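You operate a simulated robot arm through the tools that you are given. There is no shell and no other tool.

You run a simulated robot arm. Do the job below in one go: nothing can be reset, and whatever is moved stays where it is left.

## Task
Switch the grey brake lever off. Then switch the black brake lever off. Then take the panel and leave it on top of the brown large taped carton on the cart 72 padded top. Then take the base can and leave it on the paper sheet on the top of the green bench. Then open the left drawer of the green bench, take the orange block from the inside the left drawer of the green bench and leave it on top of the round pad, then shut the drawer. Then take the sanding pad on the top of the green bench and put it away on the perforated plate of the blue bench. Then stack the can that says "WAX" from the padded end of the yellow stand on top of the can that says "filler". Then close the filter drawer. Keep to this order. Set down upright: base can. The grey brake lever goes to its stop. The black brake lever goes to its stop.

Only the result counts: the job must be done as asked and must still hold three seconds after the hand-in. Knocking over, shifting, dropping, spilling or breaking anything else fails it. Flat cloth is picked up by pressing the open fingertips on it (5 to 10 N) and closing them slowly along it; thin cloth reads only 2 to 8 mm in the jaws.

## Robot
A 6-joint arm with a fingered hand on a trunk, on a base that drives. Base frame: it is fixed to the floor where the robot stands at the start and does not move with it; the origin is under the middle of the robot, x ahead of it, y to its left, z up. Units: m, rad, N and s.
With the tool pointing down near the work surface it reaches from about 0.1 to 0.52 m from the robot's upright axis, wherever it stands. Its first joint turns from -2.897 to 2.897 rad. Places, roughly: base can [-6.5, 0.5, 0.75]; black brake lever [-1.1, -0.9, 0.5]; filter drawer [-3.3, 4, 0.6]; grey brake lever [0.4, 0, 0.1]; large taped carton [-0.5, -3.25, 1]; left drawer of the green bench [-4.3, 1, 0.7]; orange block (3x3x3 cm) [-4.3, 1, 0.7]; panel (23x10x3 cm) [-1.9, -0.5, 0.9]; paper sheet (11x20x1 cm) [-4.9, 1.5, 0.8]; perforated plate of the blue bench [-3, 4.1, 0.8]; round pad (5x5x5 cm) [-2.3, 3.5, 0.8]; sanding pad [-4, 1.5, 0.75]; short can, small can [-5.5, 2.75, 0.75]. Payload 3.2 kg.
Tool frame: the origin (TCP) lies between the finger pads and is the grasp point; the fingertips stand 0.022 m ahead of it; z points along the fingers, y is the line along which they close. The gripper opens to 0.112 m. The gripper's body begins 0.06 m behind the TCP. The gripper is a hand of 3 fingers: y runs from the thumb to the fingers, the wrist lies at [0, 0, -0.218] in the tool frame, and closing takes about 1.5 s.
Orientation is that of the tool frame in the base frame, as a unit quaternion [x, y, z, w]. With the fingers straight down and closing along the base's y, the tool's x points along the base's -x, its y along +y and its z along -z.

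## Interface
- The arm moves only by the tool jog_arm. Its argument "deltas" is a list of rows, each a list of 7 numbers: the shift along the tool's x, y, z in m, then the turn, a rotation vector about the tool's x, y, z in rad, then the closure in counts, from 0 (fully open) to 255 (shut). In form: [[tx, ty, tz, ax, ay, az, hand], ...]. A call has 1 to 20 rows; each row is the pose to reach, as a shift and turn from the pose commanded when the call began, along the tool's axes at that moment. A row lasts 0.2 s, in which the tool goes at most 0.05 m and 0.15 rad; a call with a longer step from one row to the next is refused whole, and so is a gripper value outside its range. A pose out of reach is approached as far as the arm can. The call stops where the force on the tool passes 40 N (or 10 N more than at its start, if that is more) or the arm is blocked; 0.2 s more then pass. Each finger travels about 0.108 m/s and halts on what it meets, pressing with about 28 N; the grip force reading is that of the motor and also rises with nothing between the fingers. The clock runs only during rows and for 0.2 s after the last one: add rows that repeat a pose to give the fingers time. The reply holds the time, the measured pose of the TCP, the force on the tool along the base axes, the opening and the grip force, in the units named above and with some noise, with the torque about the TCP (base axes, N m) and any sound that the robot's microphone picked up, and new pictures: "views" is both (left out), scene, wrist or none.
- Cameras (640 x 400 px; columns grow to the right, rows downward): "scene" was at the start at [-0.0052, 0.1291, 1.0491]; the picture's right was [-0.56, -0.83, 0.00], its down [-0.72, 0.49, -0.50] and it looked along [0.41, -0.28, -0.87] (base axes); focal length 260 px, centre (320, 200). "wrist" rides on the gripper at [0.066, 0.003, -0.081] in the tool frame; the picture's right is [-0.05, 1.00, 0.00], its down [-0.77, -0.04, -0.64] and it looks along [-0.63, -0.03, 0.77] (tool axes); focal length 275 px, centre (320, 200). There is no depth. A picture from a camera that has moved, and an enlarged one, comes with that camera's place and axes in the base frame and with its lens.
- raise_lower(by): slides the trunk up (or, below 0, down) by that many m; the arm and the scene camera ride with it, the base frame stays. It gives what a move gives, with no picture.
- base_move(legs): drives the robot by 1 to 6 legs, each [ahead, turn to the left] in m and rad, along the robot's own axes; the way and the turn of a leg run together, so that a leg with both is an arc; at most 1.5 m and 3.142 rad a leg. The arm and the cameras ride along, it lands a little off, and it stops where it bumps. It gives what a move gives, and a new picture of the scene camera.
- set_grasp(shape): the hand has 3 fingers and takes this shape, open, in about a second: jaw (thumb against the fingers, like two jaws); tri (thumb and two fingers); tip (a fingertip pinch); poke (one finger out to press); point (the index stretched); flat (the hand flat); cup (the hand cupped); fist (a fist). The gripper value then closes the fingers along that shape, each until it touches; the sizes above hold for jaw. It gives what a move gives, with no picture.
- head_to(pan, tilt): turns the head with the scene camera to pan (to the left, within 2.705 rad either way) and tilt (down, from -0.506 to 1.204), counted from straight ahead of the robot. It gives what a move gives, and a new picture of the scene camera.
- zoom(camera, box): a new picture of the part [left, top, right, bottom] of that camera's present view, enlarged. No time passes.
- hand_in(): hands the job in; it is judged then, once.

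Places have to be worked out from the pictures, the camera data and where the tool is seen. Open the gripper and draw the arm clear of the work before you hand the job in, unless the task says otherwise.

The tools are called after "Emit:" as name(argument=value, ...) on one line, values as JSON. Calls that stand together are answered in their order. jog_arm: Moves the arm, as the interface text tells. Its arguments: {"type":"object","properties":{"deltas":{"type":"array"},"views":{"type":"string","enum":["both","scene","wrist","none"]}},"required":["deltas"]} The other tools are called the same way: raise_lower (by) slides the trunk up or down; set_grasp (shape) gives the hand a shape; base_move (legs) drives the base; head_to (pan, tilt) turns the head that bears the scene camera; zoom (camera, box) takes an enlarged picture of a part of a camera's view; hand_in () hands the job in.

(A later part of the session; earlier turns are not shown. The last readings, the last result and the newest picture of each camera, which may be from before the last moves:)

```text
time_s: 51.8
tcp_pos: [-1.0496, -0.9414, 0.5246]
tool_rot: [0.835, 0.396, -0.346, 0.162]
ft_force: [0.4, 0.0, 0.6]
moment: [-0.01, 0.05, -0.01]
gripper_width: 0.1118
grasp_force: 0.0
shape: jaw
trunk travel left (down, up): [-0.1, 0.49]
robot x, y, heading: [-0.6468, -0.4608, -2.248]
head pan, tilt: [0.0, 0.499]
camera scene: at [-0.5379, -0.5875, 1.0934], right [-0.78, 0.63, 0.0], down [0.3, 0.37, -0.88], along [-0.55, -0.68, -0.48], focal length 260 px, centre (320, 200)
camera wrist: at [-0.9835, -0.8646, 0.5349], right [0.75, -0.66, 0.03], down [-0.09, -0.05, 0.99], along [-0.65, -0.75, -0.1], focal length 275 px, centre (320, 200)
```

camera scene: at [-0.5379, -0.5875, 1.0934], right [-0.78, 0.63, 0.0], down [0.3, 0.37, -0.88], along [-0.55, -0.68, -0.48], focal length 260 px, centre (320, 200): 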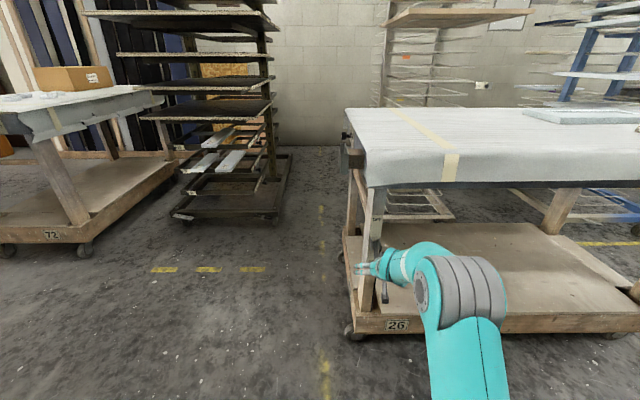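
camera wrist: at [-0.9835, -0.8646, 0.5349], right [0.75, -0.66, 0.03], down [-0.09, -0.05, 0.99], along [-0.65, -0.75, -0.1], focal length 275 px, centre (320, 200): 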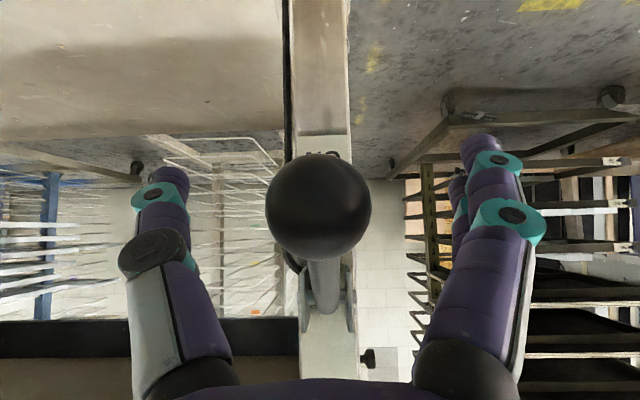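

The knob is right between the fingers, a few millimetres behind the TCP. I'll close on it.

Emit:
jog_arm(deltas=[[0, 0, 0, 0, 0, 0, 120], [0, 0, 0, 0, 0, 0, 200], [0, 0, 0, 0, 0, 0, 255], [0, 0, 0, 0, 0, 0, 255], [0, 0, 0, 0, 0, 0, 255], [0, 0, 0, 0, 0, 0, 255], [0, 0, 0, 0, 0, 0, 255], [0, 0, 0, 0, 0, 0, 255]], views="wrist")

```text
time_s: 53.6
tcp_pos: [-1.0508, -0.9429, 0.5254]
tool_rot: [0.835, 0.396, -0.345, 0.163]
ft_force: [-5.3, -4.6, -0.7]
moment: [-0.03, -0.01, 0.06]
gripper_width: 0.0075
grasp_force: 28.5
shape: jaw
trunk travel left (down, up): [-0.1, 0.49]
robot x, y, heading: [-0.6459, -0.4613, -2.255]
head pan, tilt: [0.0, 0.499]
camera wrist: at [-0.9837, -0.8646, 0.5349], right [0.75, -0.66, 0.03], down [-0.09, -0.05, 0.99], along [-0.65, -0.75, -0.1], focal length 275 px, centre (320, 200)
```

wrist: 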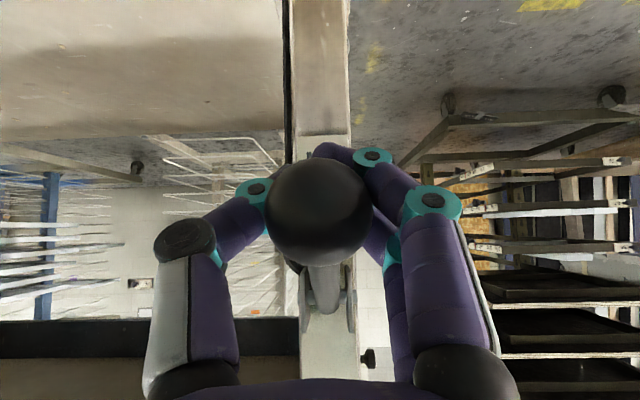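

Caged as on the first lever. I'll lift it along its arc while easing the hand's tilt toward vertical.

Emit:
jog_arm(deltas=[[-0.0031, 0, -0.0097, 0, 0.043, 0, 255], [-0.0062, 0, -0.0193, 0, 0.087, 0, 255], [-0.0115, 0, -0.028, 0, 0.13, 0, 255], [-0.0169, 0, -0.0364, 0, 0.174, 0, 255], [-0.024, 0, -0.0435, 0, 0.218, 0, 255], [-0.0314, 0, -0.0506, 0, 0.26, 0, 255], [-0.04, 0, -0.0556, 0, 0.305, 0, 255], [-0.049, 0, -0.0606, 0, 0.349, 0, 255], [-0.057, 0, -0.063, 0, 0.392, 0, 255], [-0.0655, 0, -0.0658, 0, 0.436, 0, 255]], views="both")

```text
time_s: 55.8
tcp_pos: [-1.0506, -0.9439, 0.6038]
tool_rot: [0.892, 0.422, -0.145, 0.069]
ft_force: [12.9, 16.6, -0.1]
moment: [0.06, -0.28, -0.03]
gripper_width: 0.0003
grasp_force: 28.4
shape: jaw
trunk travel left (down, up): [-0.1, 0.49]
robot x, y, heading: [-0.646, -0.4574, -2.248]
head pan, tilt: [0.0, 0.499]
camera scene: at [-0.5407, -0.5909, 1.0921], right [-0.78, 0.63, 0.0], down [0.3, 0.38, -0.88], along [-0.55, -0.68, -0.48], focal length 260 px, centre (320, 200)
camera wrist: at [-0.9925, -0.8792, 0.6595], right [0.74, -0.67, 0.02], down [-0.36, -0.39, 0.85], along [-0.56, -0.64, -0.53], focal length 275 px, centre (320, 200)
```

scene: 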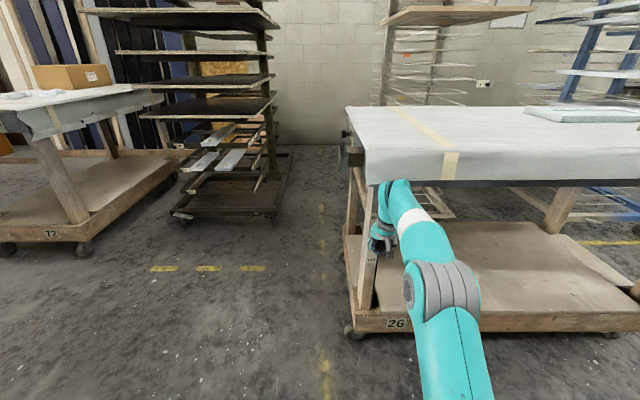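
wrist: 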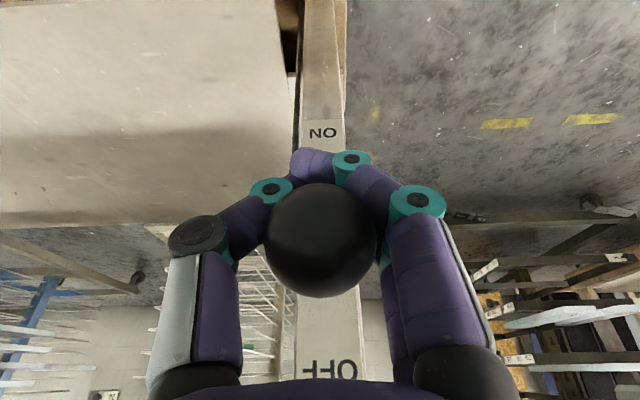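

The knob rose to about z 0.62, and a 21 N reaction suggests it is near its stop. I'll push up a little more to confirm.

Emit:
jog_arm(deltas=[[-0.0013, 0, -0.0038, 0, 0, 0, 255], [-0.0025, 0, -0.0076, 0, 0, 0, 255], [-0.0038, 0, -0.0114, 0, 0, 0, 255], [-0.005, 0, -0.0152, 0, 0, 0, 255]], views="wrist")

```text
time_s: 56.8
tcp_pos: [-1.0517, -0.9456, 0.607]
tool_rot: [0.894, 0.423, -0.134, 0.063]
ft_force: [5.2, 5.1, -0.5]
moment: [0.46, -0.13, 0.01]
gripper_width: 0.0
grasp_force: 27.9
shape: jaw
trunk travel left (down, up): [-0.1, 0.49]
robot x, y, heading: [-0.6486, -0.4599, -2.248]
head pan, tilt: [0.0, 0.499]
camera wrist: at [-0.995, -0.8813, 0.6657], right [0.74, -0.67, 0.01], down [-0.38, -0.4, 0.83], along [-0.55, -0.63, -0.55], focal length 275 px, centre (320, 200)
```

wrist: 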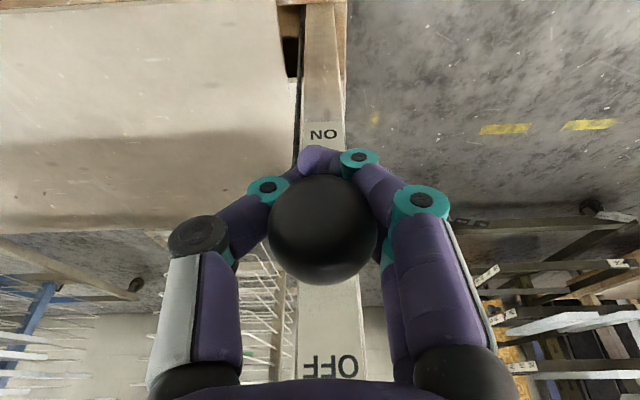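

The commanded rise was larger than the actual one, though the tool force is low. I'll check whether the wrist is touching the padded top.

Emit:
zoom(camera="scene", box=[330, 130, 490, 290])

```text
2.50 times, centred on (410, 210) of scene
camera zoom: at [-0.5448, -0.5959, 1.0923], right [-0.78, 0.63, 0.0], down [0.31, 0.38, -0.87], along [-0.55, -0.68, -0.49], focal length 650 px, centre (95, 175)
```

zoom: 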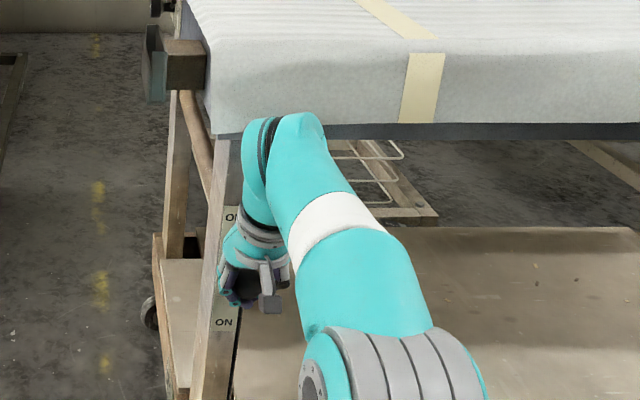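

The wrist housing is right under and against the padded top's edge, so I must back away from it. I'll tilt the hand back about the TCP to bring the wrist outward.

Emit:
jog_arm(deltas=[[0.002, 0, 0.006, 0, -0.06, 0, 255], [0.002, 0, 0.006, 0, -0.13, 0, 255], [0.002, 0, 0.006, 0, -0.2, 0, 255], [0.002, 0, 0.006, 0, -0.28, 0, 255], [0.002, 0, 0.006, 0, -0.36, 0, 255], [0.002, 0, 0.006, 0, -0.36, 0, 255]], views="both")

```text
time_s: 58.2
tcp_pos: [-1.0499, -0.944, 0.609]
tool_rot: [0.854, 0.402, -0.297, 0.141]
ft_force: [0.4, -0.6, -0.8]
moment: [0.39, -0.59, 0.53]
gripper_width: 0.0
grasp_force: 27.2
shape: jaw
trunk travel left (down, up): [-0.1, 0.49]
robot x, y, heading: [-0.6461, -0.4569, -2.251]
head pan, tilt: [0.0, 0.499]
camera scene: at [-0.543, -0.5934, 1.0931], right [-0.78, 0.63, 0.0], down [0.31, 0.38, -0.87], along [-0.55, -0.68, -0.49], focal length 260 px, centre (320, 200)
camera wrist: at [-0.9842, -0.8677, 0.6312], right [0.75, -0.66, 0.03], down [-0.16, -0.14, 0.98], along [-0.64, -0.74, -0.21], focal length 275 px, centre (320, 200)
```

scene: 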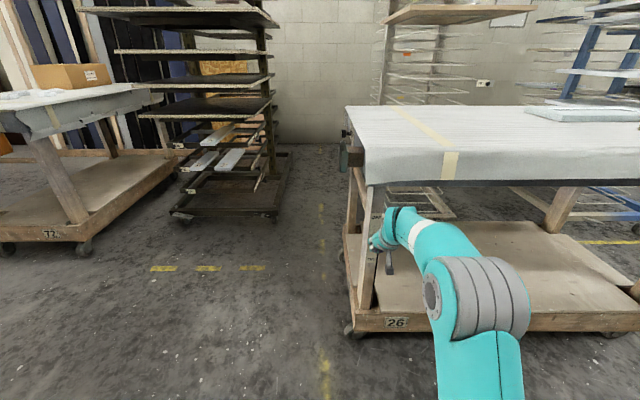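
wrist: 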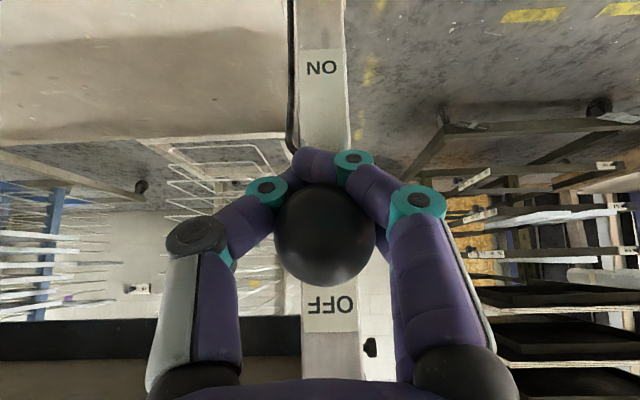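

The knob stays at z about 0.623, which is 98 mm above where it started, so the lever seems to be at its stop. I'll ease the tool down a little and check the readings before releasing.

Emit:
jog_arm(deltas=[[0.0038, 0, 0.0046, 0, 0, 0, 255], [0.0077, 0, 0.0092, 0, 0, 0, 255], [0.0077, 0, 0.0092, 0, 0, 0, 255]], views="wrist")

```text
time_s: 59.0
tcp_pos: [-1.0511, -0.9435, 0.6063]
tool_rot: [0.85, 0.402, -0.307, 0.145]
ft_force: [1.2, 2.4, -0.3]
moment: [0.34, -0.53, 0.52]
gripper_width: 0.0
grasp_force: 28.0
shape: jaw
trunk travel left (down, up): [-0.1, 0.49]
robot x, y, heading: [-0.6429, -0.461, -2.252]
head pan, tilt: [0.0, 0.499]
camera wrist: at [-0.9847, -0.8672, 0.6274], right [0.75, -0.66, 0.03], down [-0.15, -0.12, 0.98], along [-0.65, -0.74, -0.19], focal length 275 px, centre (320, 200)
```

wrist: 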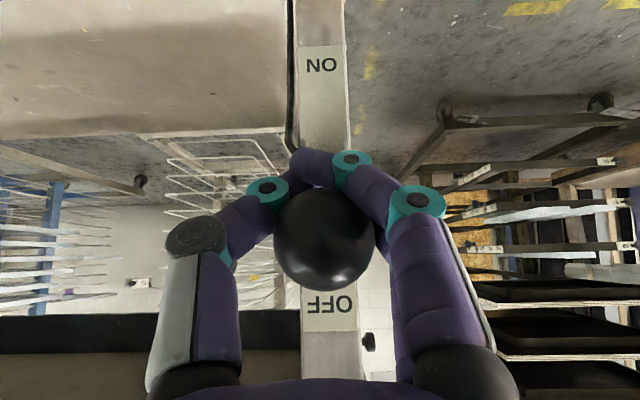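

Readings stay small and the knob hasn't moved. I'll open the fingers in place and back out along the tool axis, then inspect the lever.

Emit:
jog_arm(deltas=[[0, 0, 0, 0, 0, 0, 150], [0, 0, 0, 0, 0, 0, 50], [0, 0, 0, 0, 0, 0, 0], [0, 0, 0, 0, 0, 0, 0], [0, 0, 0, 0, 0, 0, 0], [0, 0, 0, 0, 0, 0, 0], [0, 0, 0, 0, 0, 0, 0]], views="wrist")

```text
time_s: 59.3
tcp_pos: [-1.0488, -0.9412, 0.6089]
tool_rot: [0.85, 0.402, -0.308, 0.145]
ft_force: [0.6, -0.2, -4.1]
moment: [0.04, -0.06, 0.09]
gripper_width: 0.0158
grasp_force: 0.0
shape: jaw
trunk travel left (down, up): [-0.1, 0.49]
robot x, y, heading: [-0.6435, -0.4621, -2.252]
head pan, tilt: [0.0, 0.499]
stopped in row 1: the force on the tool passed its limit at 48 N (the readings are from after the stop); the commanded pose is now the measured one
camera wrist: at [-0.9832, -0.8661, 0.6293], right [0.75, -0.66, 0.03], down [-0.15, -0.12, 0.98], along [-0.65, -0.74, -0.19], focal length 275 px, centre (320, 200)
```

wrist: 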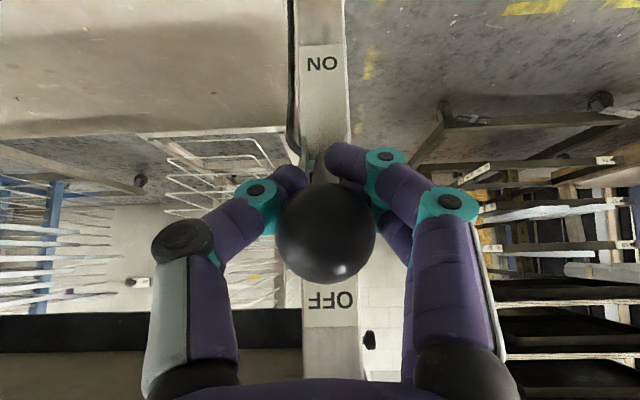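

The fingers had been wedged on the knob and it's now released. I'll open fully.

Emit:
jog_arm(deltas=[[0, 0, 0, 0, 0, 0, 0], [0, 0, 0, 0, 0, 0, 0], [0, 0, 0, 0, 0, 0, 0], [0, 0, 0, 0, 0, 0, 0], [0, 0, 0, 0, 0, 0, 0]], views="both")

```text
time_s: 60.5
tcp_pos: [-1.0495, -0.9416, 0.6098]
tool_rot: [0.85, 0.401, -0.309, 0.146]
ft_force: [0.9, 0.4, -1.0]
moment: [0.02, 0.02, -0.01]
gripper_width: 0.1118
grasp_force: 0.1
shape: jaw
trunk travel left (down, up): [-0.1, 0.49]
robot x, y, heading: [-0.6445, -0.4604, -2.252]
head pan, tilt: [0.0, 0.499]
camera scene: at [-0.538, -0.5875, 1.0934], right [-0.78, 0.63, 0.0], down [0.3, 0.37, -0.88], along [-0.55, -0.68, -0.48], focal length 260 px, centre (320, 200)
camera wrist: at [-0.9832, -0.8654, 0.6297], right [0.75, -0.66, 0.03], down [-0.14, -0.12, 0.98], along [-0.65, -0.74, -0.18], focal length 275 px, centre (320, 200)
```

scene: 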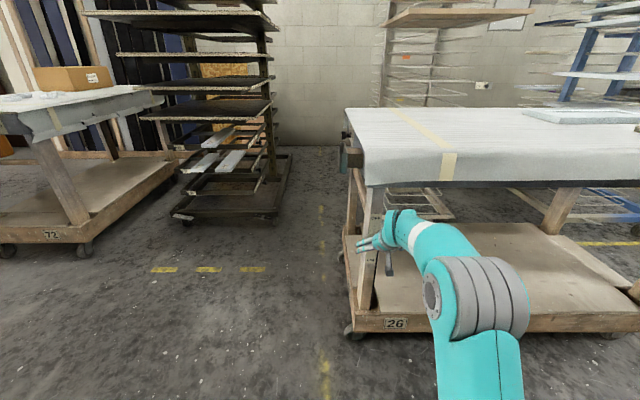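
wrist: 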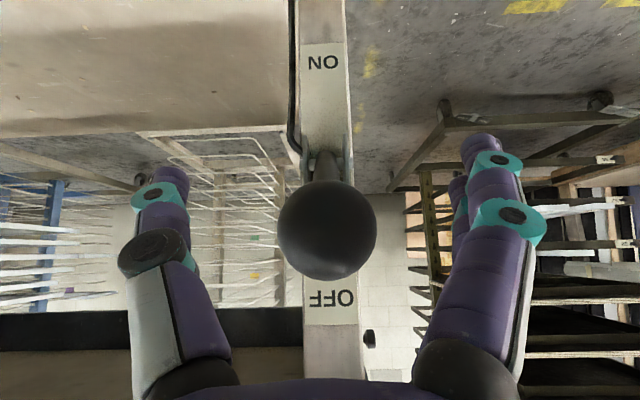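

The knob sits free at z about 0.622. To be certain it is on the stop I'll withdraw, close the fingers, and press up on the knob from its outer underside until I feel resistance.

Emit:
jog_arm(deltas=[[0, 0, -0.04, 0, 0, 0, 0], [0, 0, -0.08, 0, 0, 0, 0], [0.04, 0, -0.085, 0, 0, 0, 100], [0.075, 0, -0.085, 0, 0, 0, 200], [0.075, 0, -0.085, 0, 0, 0, 255], [0.075, 0, -0.085, 0, 0, 0, 255], [0.075, 0, -0.085, 0, 0, 0, 255], [0.075, 0, -0.085, 0, 0, 0, 255], [0.075, 0, -0.085, 0, 0, 0, 255], [0.075, 0, -0.045, 0, 0, 0, 255], [0.075, 0, -0.005, 0, 0, 0, 255], [0.075, 0, -0.005, 0, 0, 0, 255]], views="both")

```text
time_s: 63.1
tcp_pos: [-1.016, -0.8965, 0.5667]
tool_rot: [0.849, 0.402, -0.309, 0.146]
ft_force: [-0.4, 0.0, 0.0]
moment: [0.02, -0.02, 0.01]
gripper_width: 0.0002
grasp_force: 27.5
shape: jaw
trunk travel left (down, up): [-0.1, 0.49]
robot x, y, heading: [-0.6474, -0.4561, -2.254]
head pan, tilt: [0.0, 0.499]
camera scene: at [-0.5379, -0.5875, 1.0934], right [-0.78, 0.63, 0.0], down [0.3, 0.37, -0.88], along [-0.55, -0.68, -0.48], focal length 260 px, centre (320, 200)
camera wrist: at [-0.9494, -0.8204, 0.5857], right [0.75, -0.66, 0.03], down [-0.14, -0.12, 0.98], along [-0.65, -0.74, -0.18], focal length 275 px, centre (320, 200)
```

scene: 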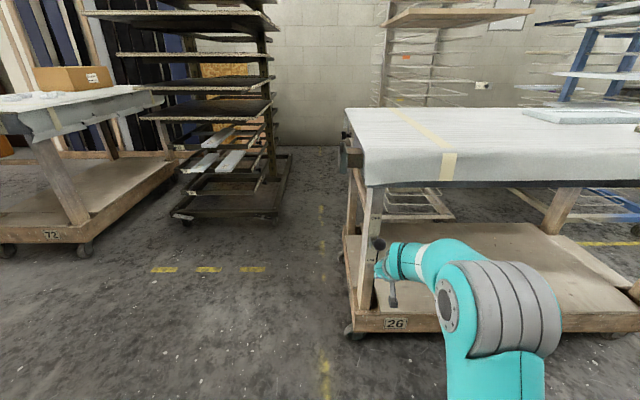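
wrist: 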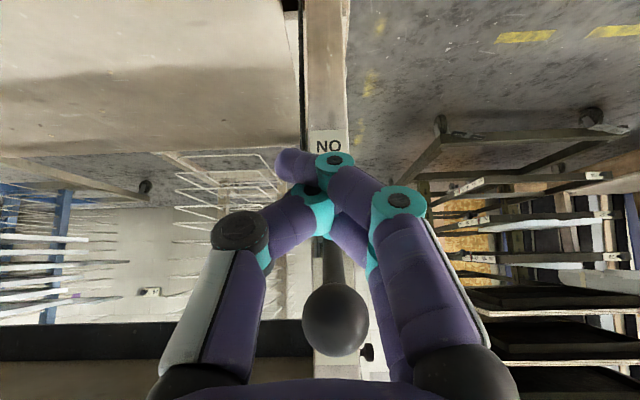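

The lever stays up on its own. I'll now press it forward and up with the side of the closed fingers.

Emit:
jog_arm(deltas=[[-0.012, 0, 0, 0, 0, 0, 255], [-0.022, 0, 0, 0, 0, 0, 255], [-0.03, 0, 0, 0, 0, 0, 255], [-0.036, 0, 0, 0, 0, 0, 255], [-0.042, 0, 0, 0, 0, 0, 255], [-0.048, 0, 0, 0, 0, 0, 255], [-0.054, 0, 0, 0, 0, 0, 255]], views="both")

```text
time_s: 64.7
tcp_pos: [-1.0365, -0.9254, 0.5977]
tool_rot: [0.851, 0.401, -0.306, 0.145]
ft_force: [7.1, 11.3, -11.1]
moment: [0.0, 0.08, 0.05]
gripper_width: 0.0001
grasp_force: 28.0
shape: jaw
trunk travel left (down, up): [-0.1, 0.49]
robot x, y, heading: [-0.6538, -0.4582, -2.252]
head pan, tilt: [0.0, 0.499]
camera scene: at [-0.5379, -0.5872, 1.0932], right [-0.78, 0.63, 0.0], down [0.3, 0.37, -0.88], along [-0.55, -0.68, -0.48], focal length 260 px, centre (320, 200)
camera wrist: at [-0.9701, -0.8494, 0.6181], right [0.75, -0.66, 0.03], down [-0.15, -0.12, 0.98], along [-0.65, -0.74, -0.19], focal length 275 px, centre (320, 200)
```

scene: 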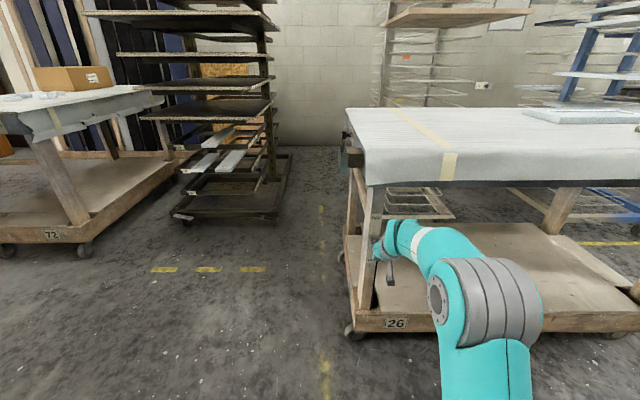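
wrist: 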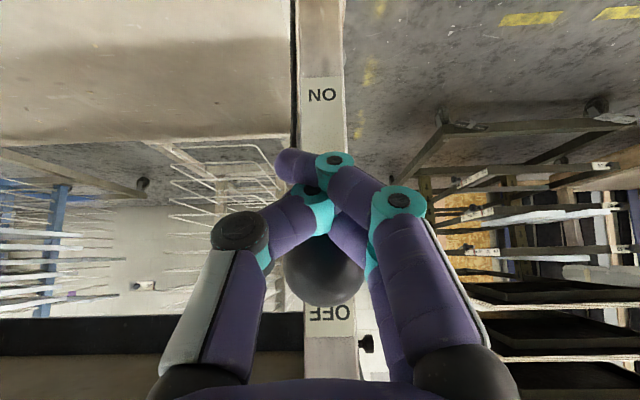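

Contact with 17 N and the knob holds. One more small push to be sure.

Emit:
jog_arm(deltas=[[-0.004, 0, 0, 0, 0, 0, 255], [-0.008, 0, 0, 0, 0, 0, 255], [-0.012, 0, 0, 0, 0, 0, 255]], views="wrist")

```text
time_s: 65.2
tcp_pos: [-1.0385, -0.9256, 0.5974]
tool_rot: [0.853, 0.401, -0.301, 0.143]
ft_force: [-0.1, 5.7, -7.9]
moment: [0.0, -0.04, -0.05]
gripper_width: 0.0
grasp_force: 28.1
shape: jaw
trunk travel left (down, up): [-0.1, 0.49]
robot x, y, heading: [-0.6447, -0.4579, -2.255]
head pan, tilt: [0.0, 0.499]
stopped in row 2: the force on the tool passed its limit at 44 N (the readings are from after the stop); the commanded pose is now the measured one
camera wrist: at [-0.9723, -0.8503, 0.6192], right [0.75, -0.67, 0.03], down [-0.16, -0.13, 0.98], along [-0.65, -0.74, -0.2], focal length 275 px, centre (320, 200)
```

wrist: 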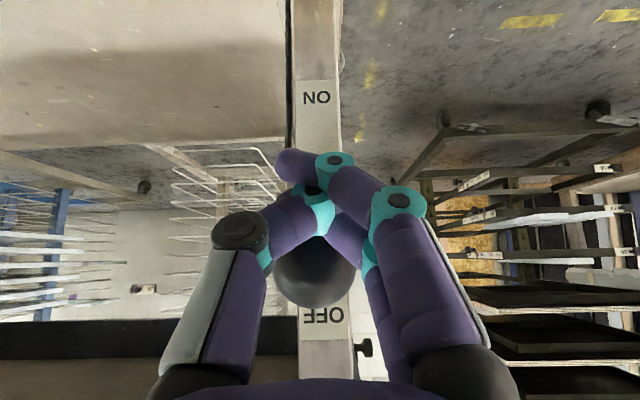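

The lever is on its stop (44 N, no movement), so the black lever is OFF. I'll withdraw the arm to a travel pose and look at the panel on cart 26.

Emit:
jog_arm(deltas=[[0.025, 0, 0, 0, 0, 0, 255], [0.05, 0, 0, 0, 0, 0, 255], [0.05, 0, -0.04, 0, 0, 0, 200], [0.05, 0, -0.08, 0, 0, 0, 100], [0.05, 0, -0.12, 0, 0, 0, 0], [0.071, 0, -0.146, 0, 0.113, 0, 0], [0.092, 0, -0.172, 0, 0.226, 0, 0], [0.113, 0, -0.198, 0, 0.339, 0, 0], [0.134, 0, -0.224, 0, 0.452, 0, 0], [0.155, 0, -0.25, 0, 0.565, 0, 0], [0.176, 0, -0.275, 0, 0.68, 0, 0]], views="scene")

Emit:
zoom(camera="scene", box=[320, 160, 440, 340])

Emit:
head_to(pan=-0.65, tilt=0.3)

```text
time_s: 67.6
tcp_pos: [-0.8422, -0.687, 0.7011]
tool_rot: [0.905, 0.426, 0.0, 0.002]
ft_force: [-0.7, -0.1, 0.1]
moment: [0.01, -0.04, 0.04]
gripper_width: 0.1118
grasp_force: 0.1
shape: jaw
trunk travel left (down, up): [-0.1, 0.49]
robot x, y, heading: [-0.6471, -0.4589, -2.252]
head pan, tilt: [0.0, 0.499]
camera scene: at [-0.5379, -0.5873, 1.0934], right [-0.78, 0.63, 0.0], down [0.3, 0.37, -0.88], along [-0.55, -0.68, -0.48], focal length 260 px, centre (320, 200)
```

scene: 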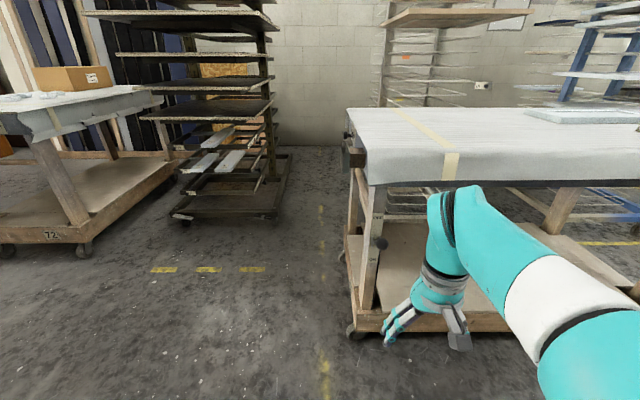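

```text
2.22 times, centred on (380, 250) of scene
camera zoom: at [-0.5379, -0.5873, 1.0934], right [-0.78, 0.63, 0.0], down [0.3, 0.37, -0.88], along [-0.55, -0.68, -0.48], focal length 577 px, centre (187, 89)
```

zoom: 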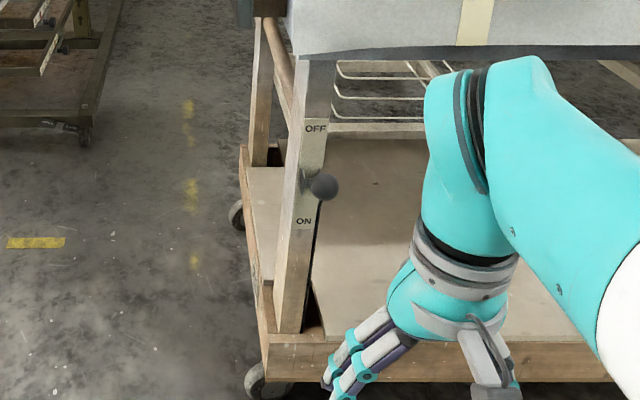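

```text
time_s: 68.6
tcp_pos: [-0.8418, -0.6883, 0.7002]
tool_rot: [0.905, 0.426, 0.0, 0.001]
ft_force: [-0.1, -0.6, -0.2]
moment: [0.0, 0.01, -0.02]
gripper_width: 0.1119
grasp_force: 0.0
shape: jaw
trunk travel left (down, up): [-0.1, 0.49]
robot x, y, heading: [-0.6469, -0.4603, -2.25]
head pan, tilt: [-0.649, 0.3]
camera scene: at [-0.5712, -0.5389, 1.1118], right [-0.24, 0.97, 0.0], down [0.29, 0.07, -0.96], along [-0.93, -0.23, -0.3], focal length 260 px, centre (320, 200)
```

scene: 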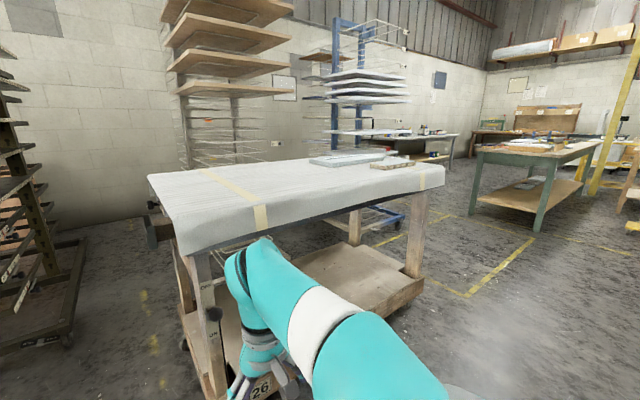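

Both levers are done. Now I'll zoom in on the two objects on cart 26 to identify the panel.

Emit:
zoom(camera="scene", box=[290, 130, 460, 220])

```text
3.76 times, centred on (375, 175) of scene
camera zoom: at [-0.5712, -0.5389, 1.1118], right [-0.24, 0.97, 0.0], down [0.29, 0.07, -0.96], along [-0.93, -0.23, -0.3], focal length 978 px, centre (113, 294)
```

zoom: 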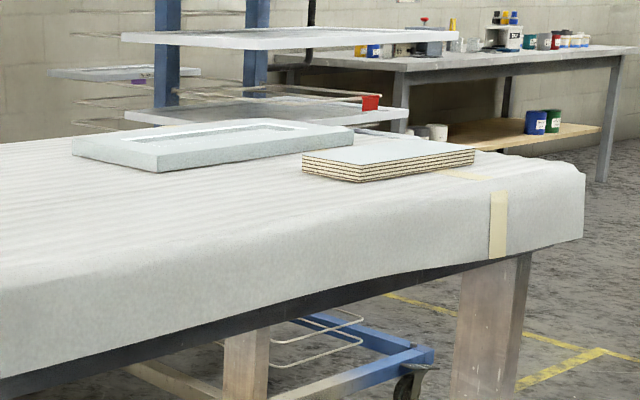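

The plywood-like slab nearest the right front edge matches the 23x10 cm panel, at about [-1.82, -0.49, 0.9]. I'll raise the trunk so the hand clears the table top, then drive along the cart to face it.

Emit:
raise_lower(by=0.4)

Emit:
base_move(legs=[[0, -1.2686], [0.9315, 0], [0, 1.261]])

Emit:
head_to(pan=0.0, tilt=0.8)

```text
time_s: 72.5
tcp_pos: [-0.8412, -0.6895, 1.0989]
tool_rot: [0.905, 0.425, -0.001, 0.003]
ft_force: [-0.1, -0.2, -0.8]
moment: [0.01, -0.01, -0.03]
gripper_width: 0.1119
grasp_force: 0.0
shape: jaw
trunk travel left (down, up): [-0.5, 0.09]
robot x, y, heading: [-0.6459, -0.4612, -2.252]
head pan, tilt: [-0.649, 0.3]
```

```text
time_s: 83.7
tcp_pos: [-1.7166, -0.3368, 1.1004]
tool_rot: [0.904, 0.428, -0.001, 0.001]
ft_force: [0.0, -0.7, 0.9]
moment: [0.01, -0.03, -0.01]
gripper_width: 0.112
grasp_force: 0.0
shape: jaw
trunk travel left (down, up): [-0.5, 0.09]
robot x, y, heading: [-1.5234, -0.1084, -2.25]
head pan, tilt: [-0.649, 0.3]
camera scene: at [-1.4458, -0.1858, 1.5118], right [-0.24, 0.97, 0.0], down [0.29, 0.07, -0.96], along [-0.93, -0.23, -0.3], focal length 260 px, centre (320, 200)
```

scene: 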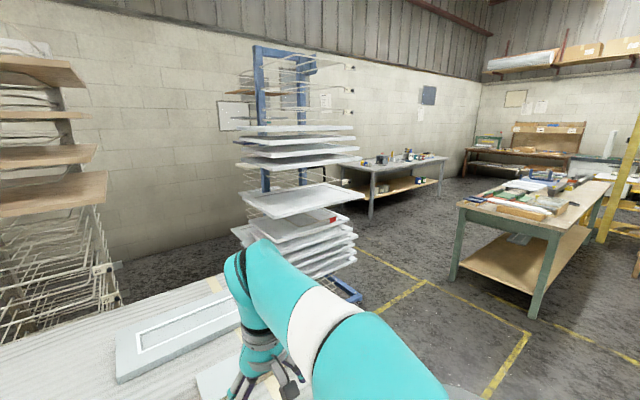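

```text
time_s: 84.7
tcp_pos: [-1.7159, -0.3365, 1.0987]
tool_rot: [0.904, 0.428, -0.001, 0.002]
ft_force: [0.3, -0.2, 0.9]
moment: [0.02, -0.02, -0.01]
gripper_width: 0.112
grasp_force: 0.1
shape: jaw
trunk travel left (down, up): [-0.5, 0.09]
robot x, y, heading: [-1.5253, -0.1044, -2.246]
head pan, tilt: [0.0, 0.799]
camera scene: at [-1.4059, -0.2261, 1.4675], right [-0.78, 0.63, 0.0], down [0.45, 0.56, -0.7], along [-0.44, -0.54, -0.72], focal length 260 px, centre (320, 200)
```

scene: 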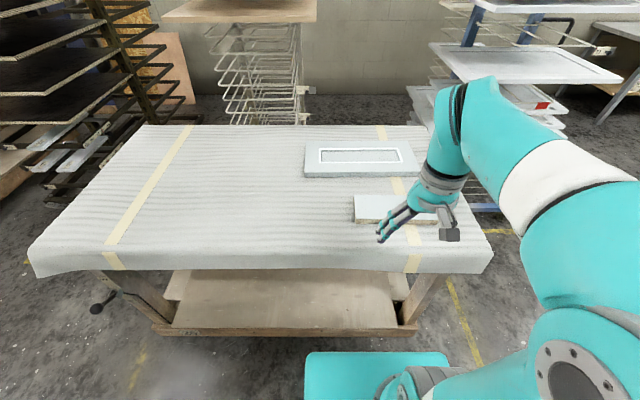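

The slab is partly hidden by the hand; the wrist camera should see it from above.

Emit:
zoom(camera="wrist", box=[0, 0, 640, 400])

Emit:
zoom(camera="scene", box=[290, 130, 510, 260])

```text
1.00 times, centred on (320, 200) of wrist (not enlarged: the box is as wide or as high as the picture)
camera zoom: at [-1.6727, -0.2881, 1.1811], right [0.74, -0.67, 0.0], down [-0.52, -0.57, 0.64], along [-0.43, -0.48, -0.77], focal length 275 px, centre (320, 200)
```

zoom: 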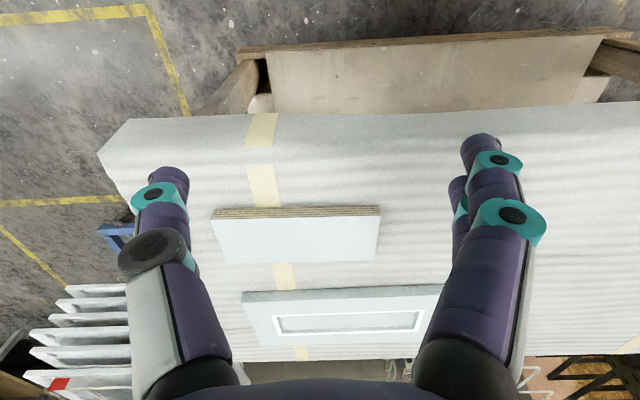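

```text
2.91 times, centred on (400, 195) of scene
camera zoom: at [-1.4059, -0.2261, 1.4675], right [-0.78, 0.63, 0.0], down [0.45, 0.56, -0.7], along [-0.44, -0.54, -0.72], focal length 756 px, centre (87, 214)
```

zoom: 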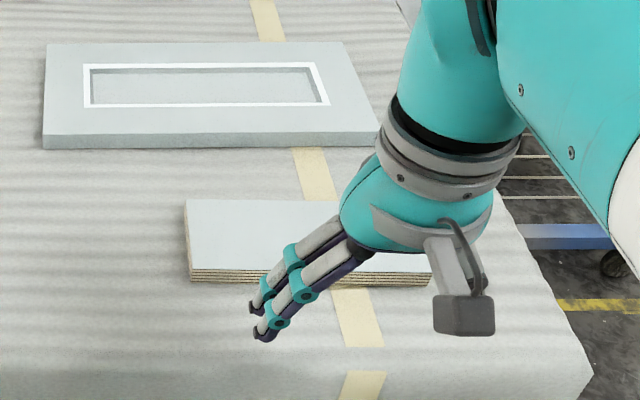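

The slab's top corners triangulate to a 22x10 cm piece centred at about [-1.901, -0.494], top z about 0.912, lying along the cart. That confirms it as the panel. I'll drive 0.1 m closer, then turn the hand 90° so it closes across the 10 cm width.

Emit:
base_move(legs=[[0.1, 0]])

Emit:
jog_arm(deltas=[[0, 0, 0, 0, 0, -0.14, 0], [0, 0, 0, 0, 0, -0.28, 0], [0, 0, 0, 0, 0, -0.42, 0], [0, 0, 0, 0, 0, -0.56, 0], [0, 0, 0, 0, 0, -0.7, 0], [0, 0, 0, 0, 0, -0.84, 0], [0, 0, 0, 0, 0, -0.98, 0], [0, 0, 0, 0, 0, -1.12, 0], [0, 0, 0, 0, 0, -1.26, 0], [0, 0, 0, 0, 0, -1.4, 0], [0, 0, 0, 0, 0, -1.54, 0], [0, 0, 0, 0, 0, -1.571, 0]], views="both")

```text
time_s: 85.9
tcp_pos: [-1.78, -0.4151, 1.1006]
tool_rot: [0.904, 0.428, -0.001, 0.001]
ft_force: [-0.5, 1.0, 0.0]
moment: [-0.02, 0.0, 0.0]
gripper_width: 0.1122
grasp_force: 0.0
shape: jaw
trunk travel left (down, up): [-0.5, 0.09]
robot x, y, heading: [-1.5858, -0.1812, -2.25]
head pan, tilt: [0.0, 0.799]
camera scene: at [-1.4691, -0.3045, 1.4675], right [-0.78, 0.63, 0.0], down [0.45, 0.56, -0.7], along [-0.44, -0.54, -0.72], focal length 260 px, centre (320, 200)
```

scene: 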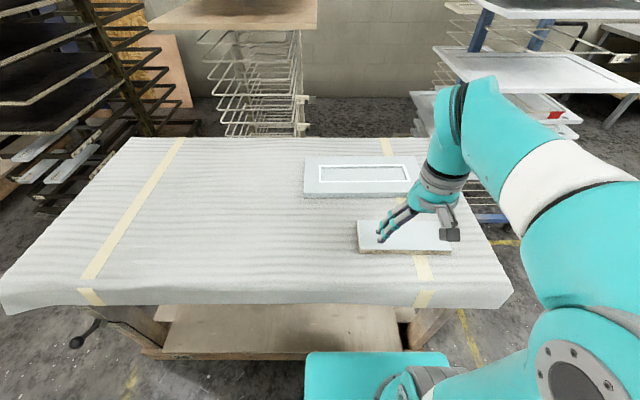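

```text
time_s: 88.5
tcp_pos: [-1.6626, -0.4523, 1.0379]
tool_rot: [0.343, 0.939, -0.007, -0.009]
ft_force: [-0.1, -0.3, 0.8]
moment: [0.05, -0.03, 0.02]
gripper_width: 0.1119
grasp_force: 0.0
shape: jaw
out of reach, approached as far as the arm can: row 7, 8, 9, 10, 11, 12
trunk travel left (down, up): [-0.5, 0.09]
robot x, y, heading: [-1.584, -0.1878, -2.25]
head pan, tilt: [0.0, 0.799]
camera scene: at [-1.4687, -0.3042, 1.4674], right [-0.78, 0.63, 0.0], down [0.45, 0.56, -0.7], along [-0.44, -0.54, -0.72], focal length 260 px, centre (320, 200)
camera wrist: at [-1.7108, -0.4075, 1.1196], right [0.68, 0.73, -0.02], down [0.58, -0.52, 0.63], along [0.45, -0.44, -0.78], focal length 275 px, centre (320, 200)
```

scene: 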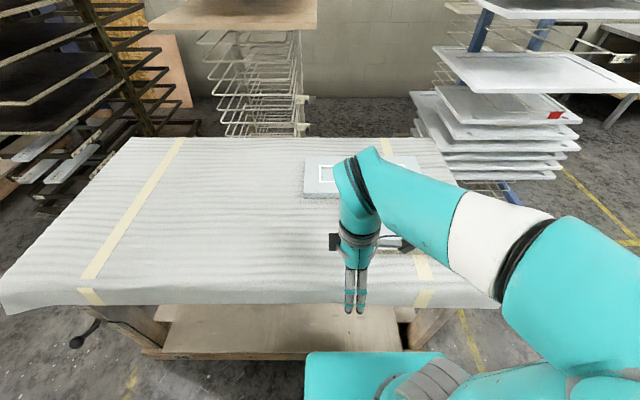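
wrist: 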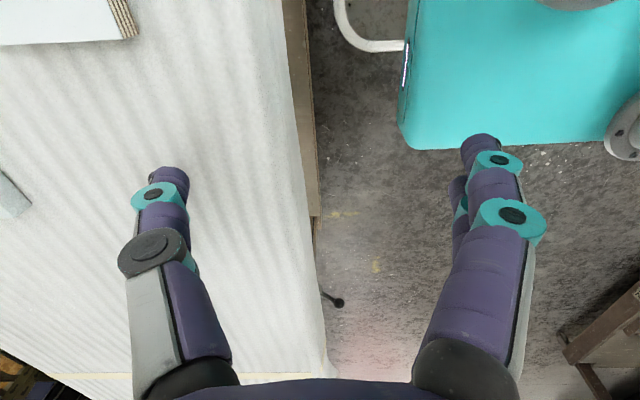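

The hand is now turned correctly, though it drifted because of the reach limit so close in. I'll extend out over the panel centre at a safe height and trim the orientation.

Emit:
jog_arm(deltas=[[0.031, -0.037, 0.0, -0.004, -0.003, -0.003, 0], [0.062, -0.074, 0.0, -0.008, -0.006, -0.006, 0], [0.093, -0.111, 0.0, -0.012, -0.009, -0.01, 0], [0.124, -0.148, 0.0, -0.016, -0.012, -0.013, 0], [0.155, -0.185, 0.0, -0.019, -0.0124, -0.0164, 0], [0.155, -0.185, 0.02, -0.019, -0.0124, -0.0164, 0], [0.155, -0.185, 0.04, -0.019, -0.0124, -0.0164, 0], [0.155, -0.185, 0.04, -0.019, -0.0124, -0.0164, 0]], views="both")

```text
time_s: 90.3
tcp_pos: [-1.7613, -0.5249, 0.9221]
tool_rot: [0.353, 0.935, -0.008, -0.03]
ft_force: [-0.1, -0.6, 0.0]
moment: [-0.03, -0.01, 0.0]
gripper_width: 0.112
grasp_force: 0.0
shape: jaw
out of reach, approached as far as the arm can: row 1, 2, 3, 4, 5, 6, 7, 8
trunk travel left (down, up): [-0.5, 0.09]
robot x, y, heading: [-1.5855, -0.1824, -2.243]
head pan, tilt: [0.0, 0.799]
camera scene: at [-1.4688, -0.3041, 1.4675], right [-0.78, 0.63, 0.0], down [0.45, 0.56, -0.7], along [-0.44, -0.54, -0.72], focal length 260 px, centre (320, 200)
camera wrist: at [-1.8047, -0.4808, 1.0056], right [0.69, 0.72, -0.04], down [0.59, -0.54, 0.6], along [0.41, -0.44, -0.8], focal length 275 px, centre (320, 200)
```

scene: 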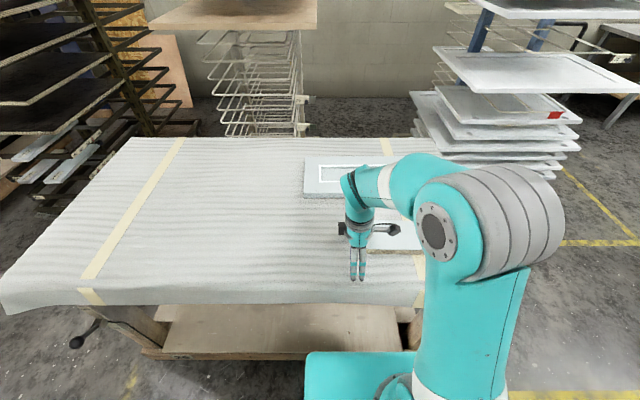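
wrist: 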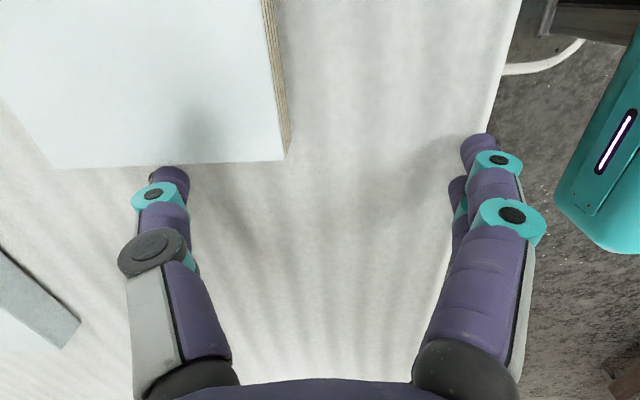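

The arm hits a wrist limit turning this way and the hand has sunk near the table. I'll lift straight up first, then unwind the turn and try the opposite direction.

Emit:
jog_arm(deltas=[[0, 0, -0.045, 0, 0, 0, 0], [0, 0, -0.09, 0, 0, 0.05, 0], [0, 0, -0.13, 0, 0, 0.15, 0], [0, 0, -0.13, 0, 0, 0.3, 0], [0, 0, -0.13, 0, 0, 0.45, 0], [0, 0, -0.13, 0, 0, 0.6, 0], [0, 0, -0.13, 0, 0, 0.75, 0], [0, 0, -0.13, 0, 0, 0.9, 0], [0, 0, -0.13, 0, 0, 1.05, 0], [0, 0, -0.13, 0, 0, 1.2, 0], [0, 0, -0.13, 0, 0, 1.35, 0], [0, 0, -0.13, 0, 0, 1.5, 0]], views="none")

```text
time_s: 92.9
tcp_pos: [-1.7583, -0.5304, 1.0577]
tool_rot: [0.895, 0.445, -0.026, -0.017]
ft_force: [-0.2, -0.6, 0.2]
moment: [0.0, -0.01, 0.02]
gripper_width: 0.112
grasp_force: 0.0
shape: jaw
out of reach, approached as far as the arm can: row 1, 2, 3
trunk travel left (down, up): [-0.5, 0.09]
robot x, y, heading: [-1.585, -0.1853, -2.248]
head pan, tilt: [0.0, 0.799]
```

Unwound. Now I'll turn the other way (tool y forward) while moving above the panel centre at z about 1.03.

Emit:
jog_arm(deltas=[[-0.005, -0.012, 0.0, -0.001, 0.006, 0.14, 0], [-0.01, -0.024, 0.0, -0.003, 0.012, 0.28, 0], [-0.015, -0.036, 0.0, -0.004, 0.018, 0.42, 0], [-0.02, -0.048, 0.0, -0.006, 0.024, 0.56, 0], [-0.025, -0.06, 0.0, -0.007, 0.03, 0.7, 0], [-0.03, -0.072, 0.0, -0.009, 0.036, 0.84, 0], [-0.035, -0.084, 0.0, -0.01, 0.042, 0.98, 0], [-0.04, -0.096, 0.0, -0.012, 0.048, 1.12, 0], [-0.045, -0.108, 0.0, -0.013, 0.054, 1.26, 0], [-0.05, -0.12, 0.0, -0.015, 0.06, 1.4, 0], [-0.0561, -0.1341, 0.0, -0.016, 0.066, 1.54, 0], [-0.0561, -0.1341, 0.02, -0.0163, 0.0674, 1.606, 0]], views="both")

```text
time_s: 95.5
tcp_pos: [-1.8981, -0.4936, 1.0468]
tool_rot: [0.942, -0.337, 0.0, 0.001]
ft_force: [-0.5, 1.1, 0.2]
moment: [0.02, 0.01, -0.01]
gripper_width: 0.1119
grasp_force: 0.2
shape: jaw
trunk travel left (down, up): [-0.5, 0.09]
robot x, y, heading: [-1.5812, -0.1836, -2.252]
head pan, tilt: [0.0, 0.799]
camera scene: at [-1.4686, -0.3038, 1.4675], right [-0.78, 0.63, 0.0], down [0.45, 0.56, -0.7], along [-0.44, -0.54, -0.72], focal length 260 px, centre (320, 200)
camera wrist: at [-1.8498, -0.5396, 1.1278], right [-0.67, -0.74, 0.0], down [-0.57, 0.52, 0.64], along [-0.47, 0.42, -0.77], focal length 275 px, centre (320, 200)
```

scene: 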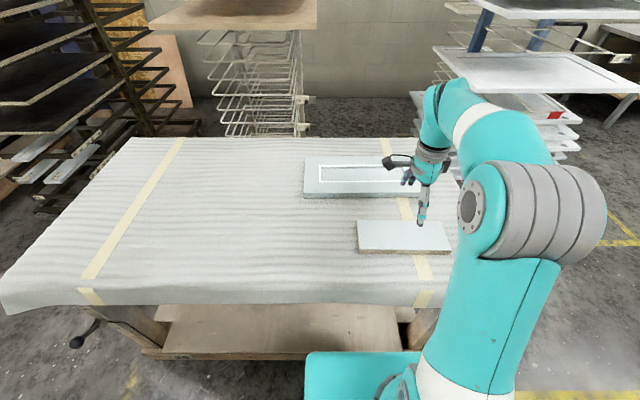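
wrist: 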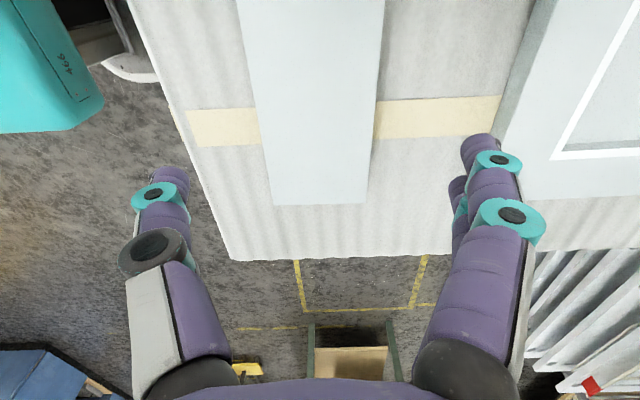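

This direction works and the panel is centred between the fingers to within about 2 mm. I'll descend until the fingertips are just above the panel and recheck.

Emit:
jog_arm(deltas=[[0, -0.002, 0.035, 0, 0, 0, 0], [0, -0.002, 0.07, 0, 0, 0, 0], [0, -0.002, 0.1, 0, 0, 0, 0], [0, -0.002, 0.1, 0, 0, 0, 0]], views="both")

```text
time_s: 96.5
tcp_pos: [-1.8976, -0.4919, 0.9453]
tool_rot: [0.942, -0.335, 0.0, 0.001]
ft_force: [-0.1, -0.2, 0.7]
moment: [-0.01, 0.02, -0.02]
gripper_width: 0.112
grasp_force: 0.1
shape: jaw
trunk travel left (down, up): [-0.5, 0.09]
robot x, y, heading: [-1.5864, -0.1858, -2.252]
head pan, tilt: [0.0, 0.799]
camera scene: at [-1.4686, -0.3038, 1.4675], right [-0.78, 0.63, 0.0], down [0.45, 0.56, -0.7], along [-0.44, -0.54, -0.72], focal length 260 px, centre (320, 200)
camera wrist: at [-1.8498, -0.5372, 1.0256], right [-0.67, -0.74, 0.0], down [-0.57, 0.52, 0.64], along [-0.47, 0.42, -0.77], focal length 275 px, centre (320, 200)
```

scene: 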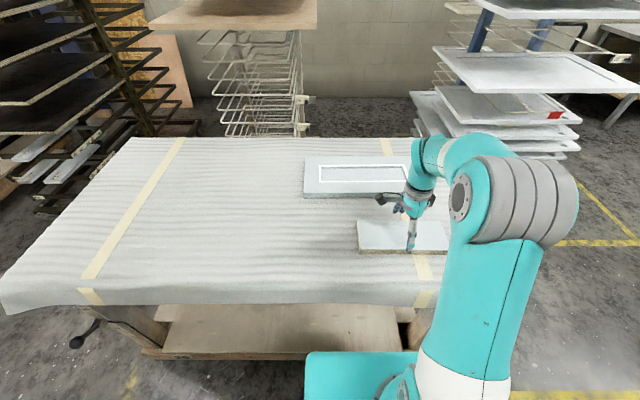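
wrist: 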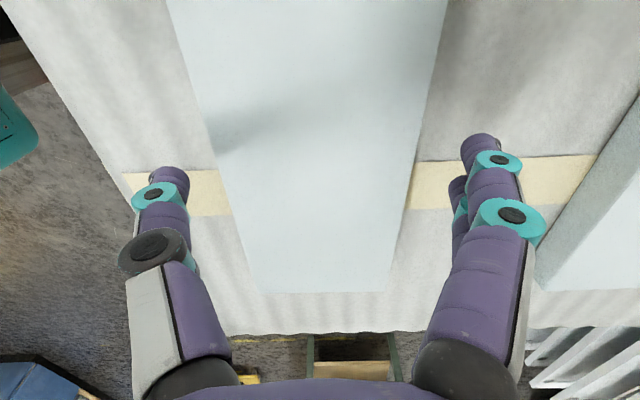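

The panel is still centred (about 1 mm off). I'll go down over it so the fingertips stop just above the pad.

Emit:
jog_arm(deltas=[[0, -0.001, 0.015, 0, 0, 0, 0], [0, -0.001, 0.028, 0, 0, 0, 0], [0, -0.001, 0.037, 0, 0, 0, 0], [0, -0.001, 0.037, 0, 0, 0, 0]], views="both")

```text
time_s: 97.5
tcp_pos: [-1.897, -0.4929, 0.9104]
tool_rot: [0.942, -0.335, -0.001, 0.001]
ft_force: [-0.3, -0.6, 0.9]
moment: [0.03, 0.02, 0.03]
gripper_width: 0.112
grasp_force: 0.1
shape: jaw
trunk travel left (down, up): [-0.5, 0.09]
robot x, y, heading: [-1.5851, -0.1841, -2.247]
head pan, tilt: [0.0, 0.799]
camera scene: at [-1.4685, -0.3038, 1.4675], right [-0.78, 0.63, 0.0], down [0.45, 0.56, -0.7], along [-0.44, -0.54, -0.72], focal length 260 px, centre (320, 200)
camera wrist: at [-1.848, -0.5375, 0.9909], right [-0.67, -0.74, 0.0], down [-0.57, 0.52, 0.64], along [-0.47, 0.42, -0.77], focal length 275 px, centre (320, 200)
```

scene: 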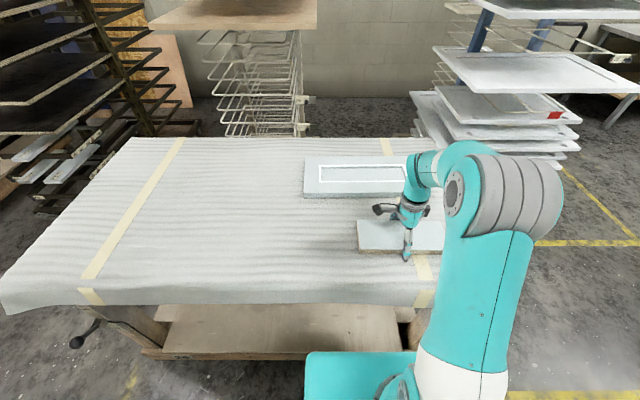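
wrist: 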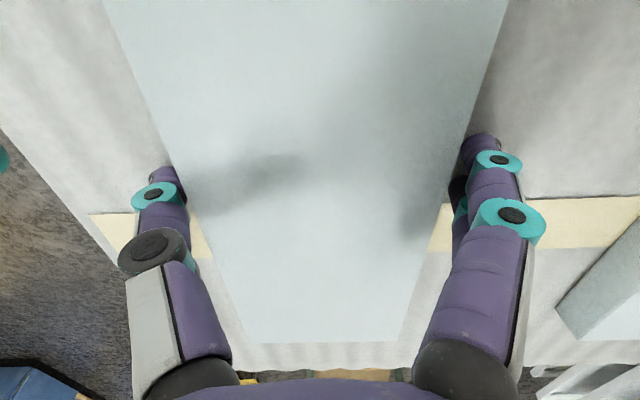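

Both fingertips are beside the panel below its top edge, with no contact. I'll lower a few more millimetres and close.

Emit:
jog_arm(deltas=[[0, 0, 0.005, 0, 0, 0, 0], [0, 0, 0.005, 0, 0, 0, 60], [0, 0, 0.005, 0, 0, 0, 120], [0, 0, 0.005, 0, 0, 0, 255], [0, 0, 0.005, 0, 0, 0, 255], [0, 0, 0.005, 0, 0, 0, 255], [0, 0, 0.005, 0, 0, 0, 255]], views="both")

```text
time_s: 98.1
tcp_pos: [-1.8969, -0.4916, 0.9114]
tool_rot: [0.942, -0.335, -0.004, 0.008]
ft_force: [3.0, 3.0, 39.7]
moment: [0.11, -0.13, 0.02]
gripper_width: 0.0937
grasp_force: 27.7
shape: jaw
trunk travel left (down, up): [-0.5, 0.09]
robot x, y, heading: [-1.5845, -0.1827, -2.248]
head pan, tilt: [0.0, 0.799]
stopped in row 3: the force on the tool passed its limit at 48 N (the readings are from after the stop); the commanded pose is now the measured one
camera scene: at [-1.466, -0.3013, 1.4679], right [-0.78, 0.63, 0.0], down [0.45, 0.56, -0.7], along [-0.44, -0.54, -0.72], focal length 260 px, centre (320, 200)
camera wrist: at [-1.8476, -0.5368, 0.9913], right [-0.67, -0.74, 0.02], down [-0.57, 0.52, 0.64], along [-0.48, 0.42, -0.77], focal length 275 px, centre (320, 200)
```

scene: 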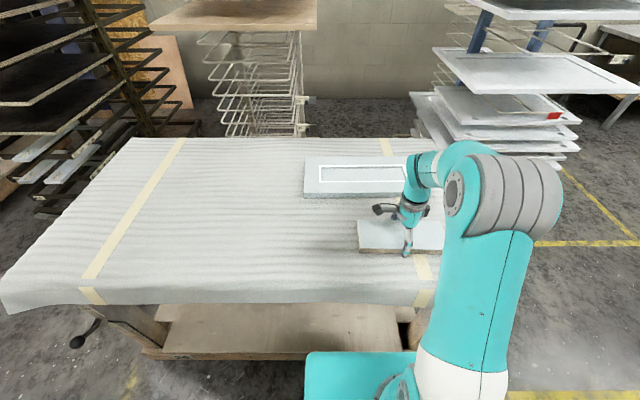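
wrist: 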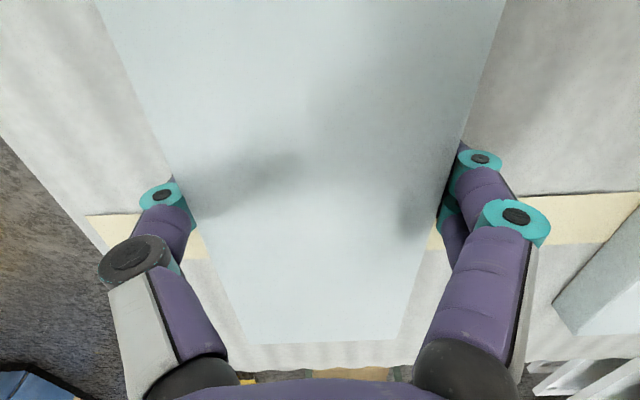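

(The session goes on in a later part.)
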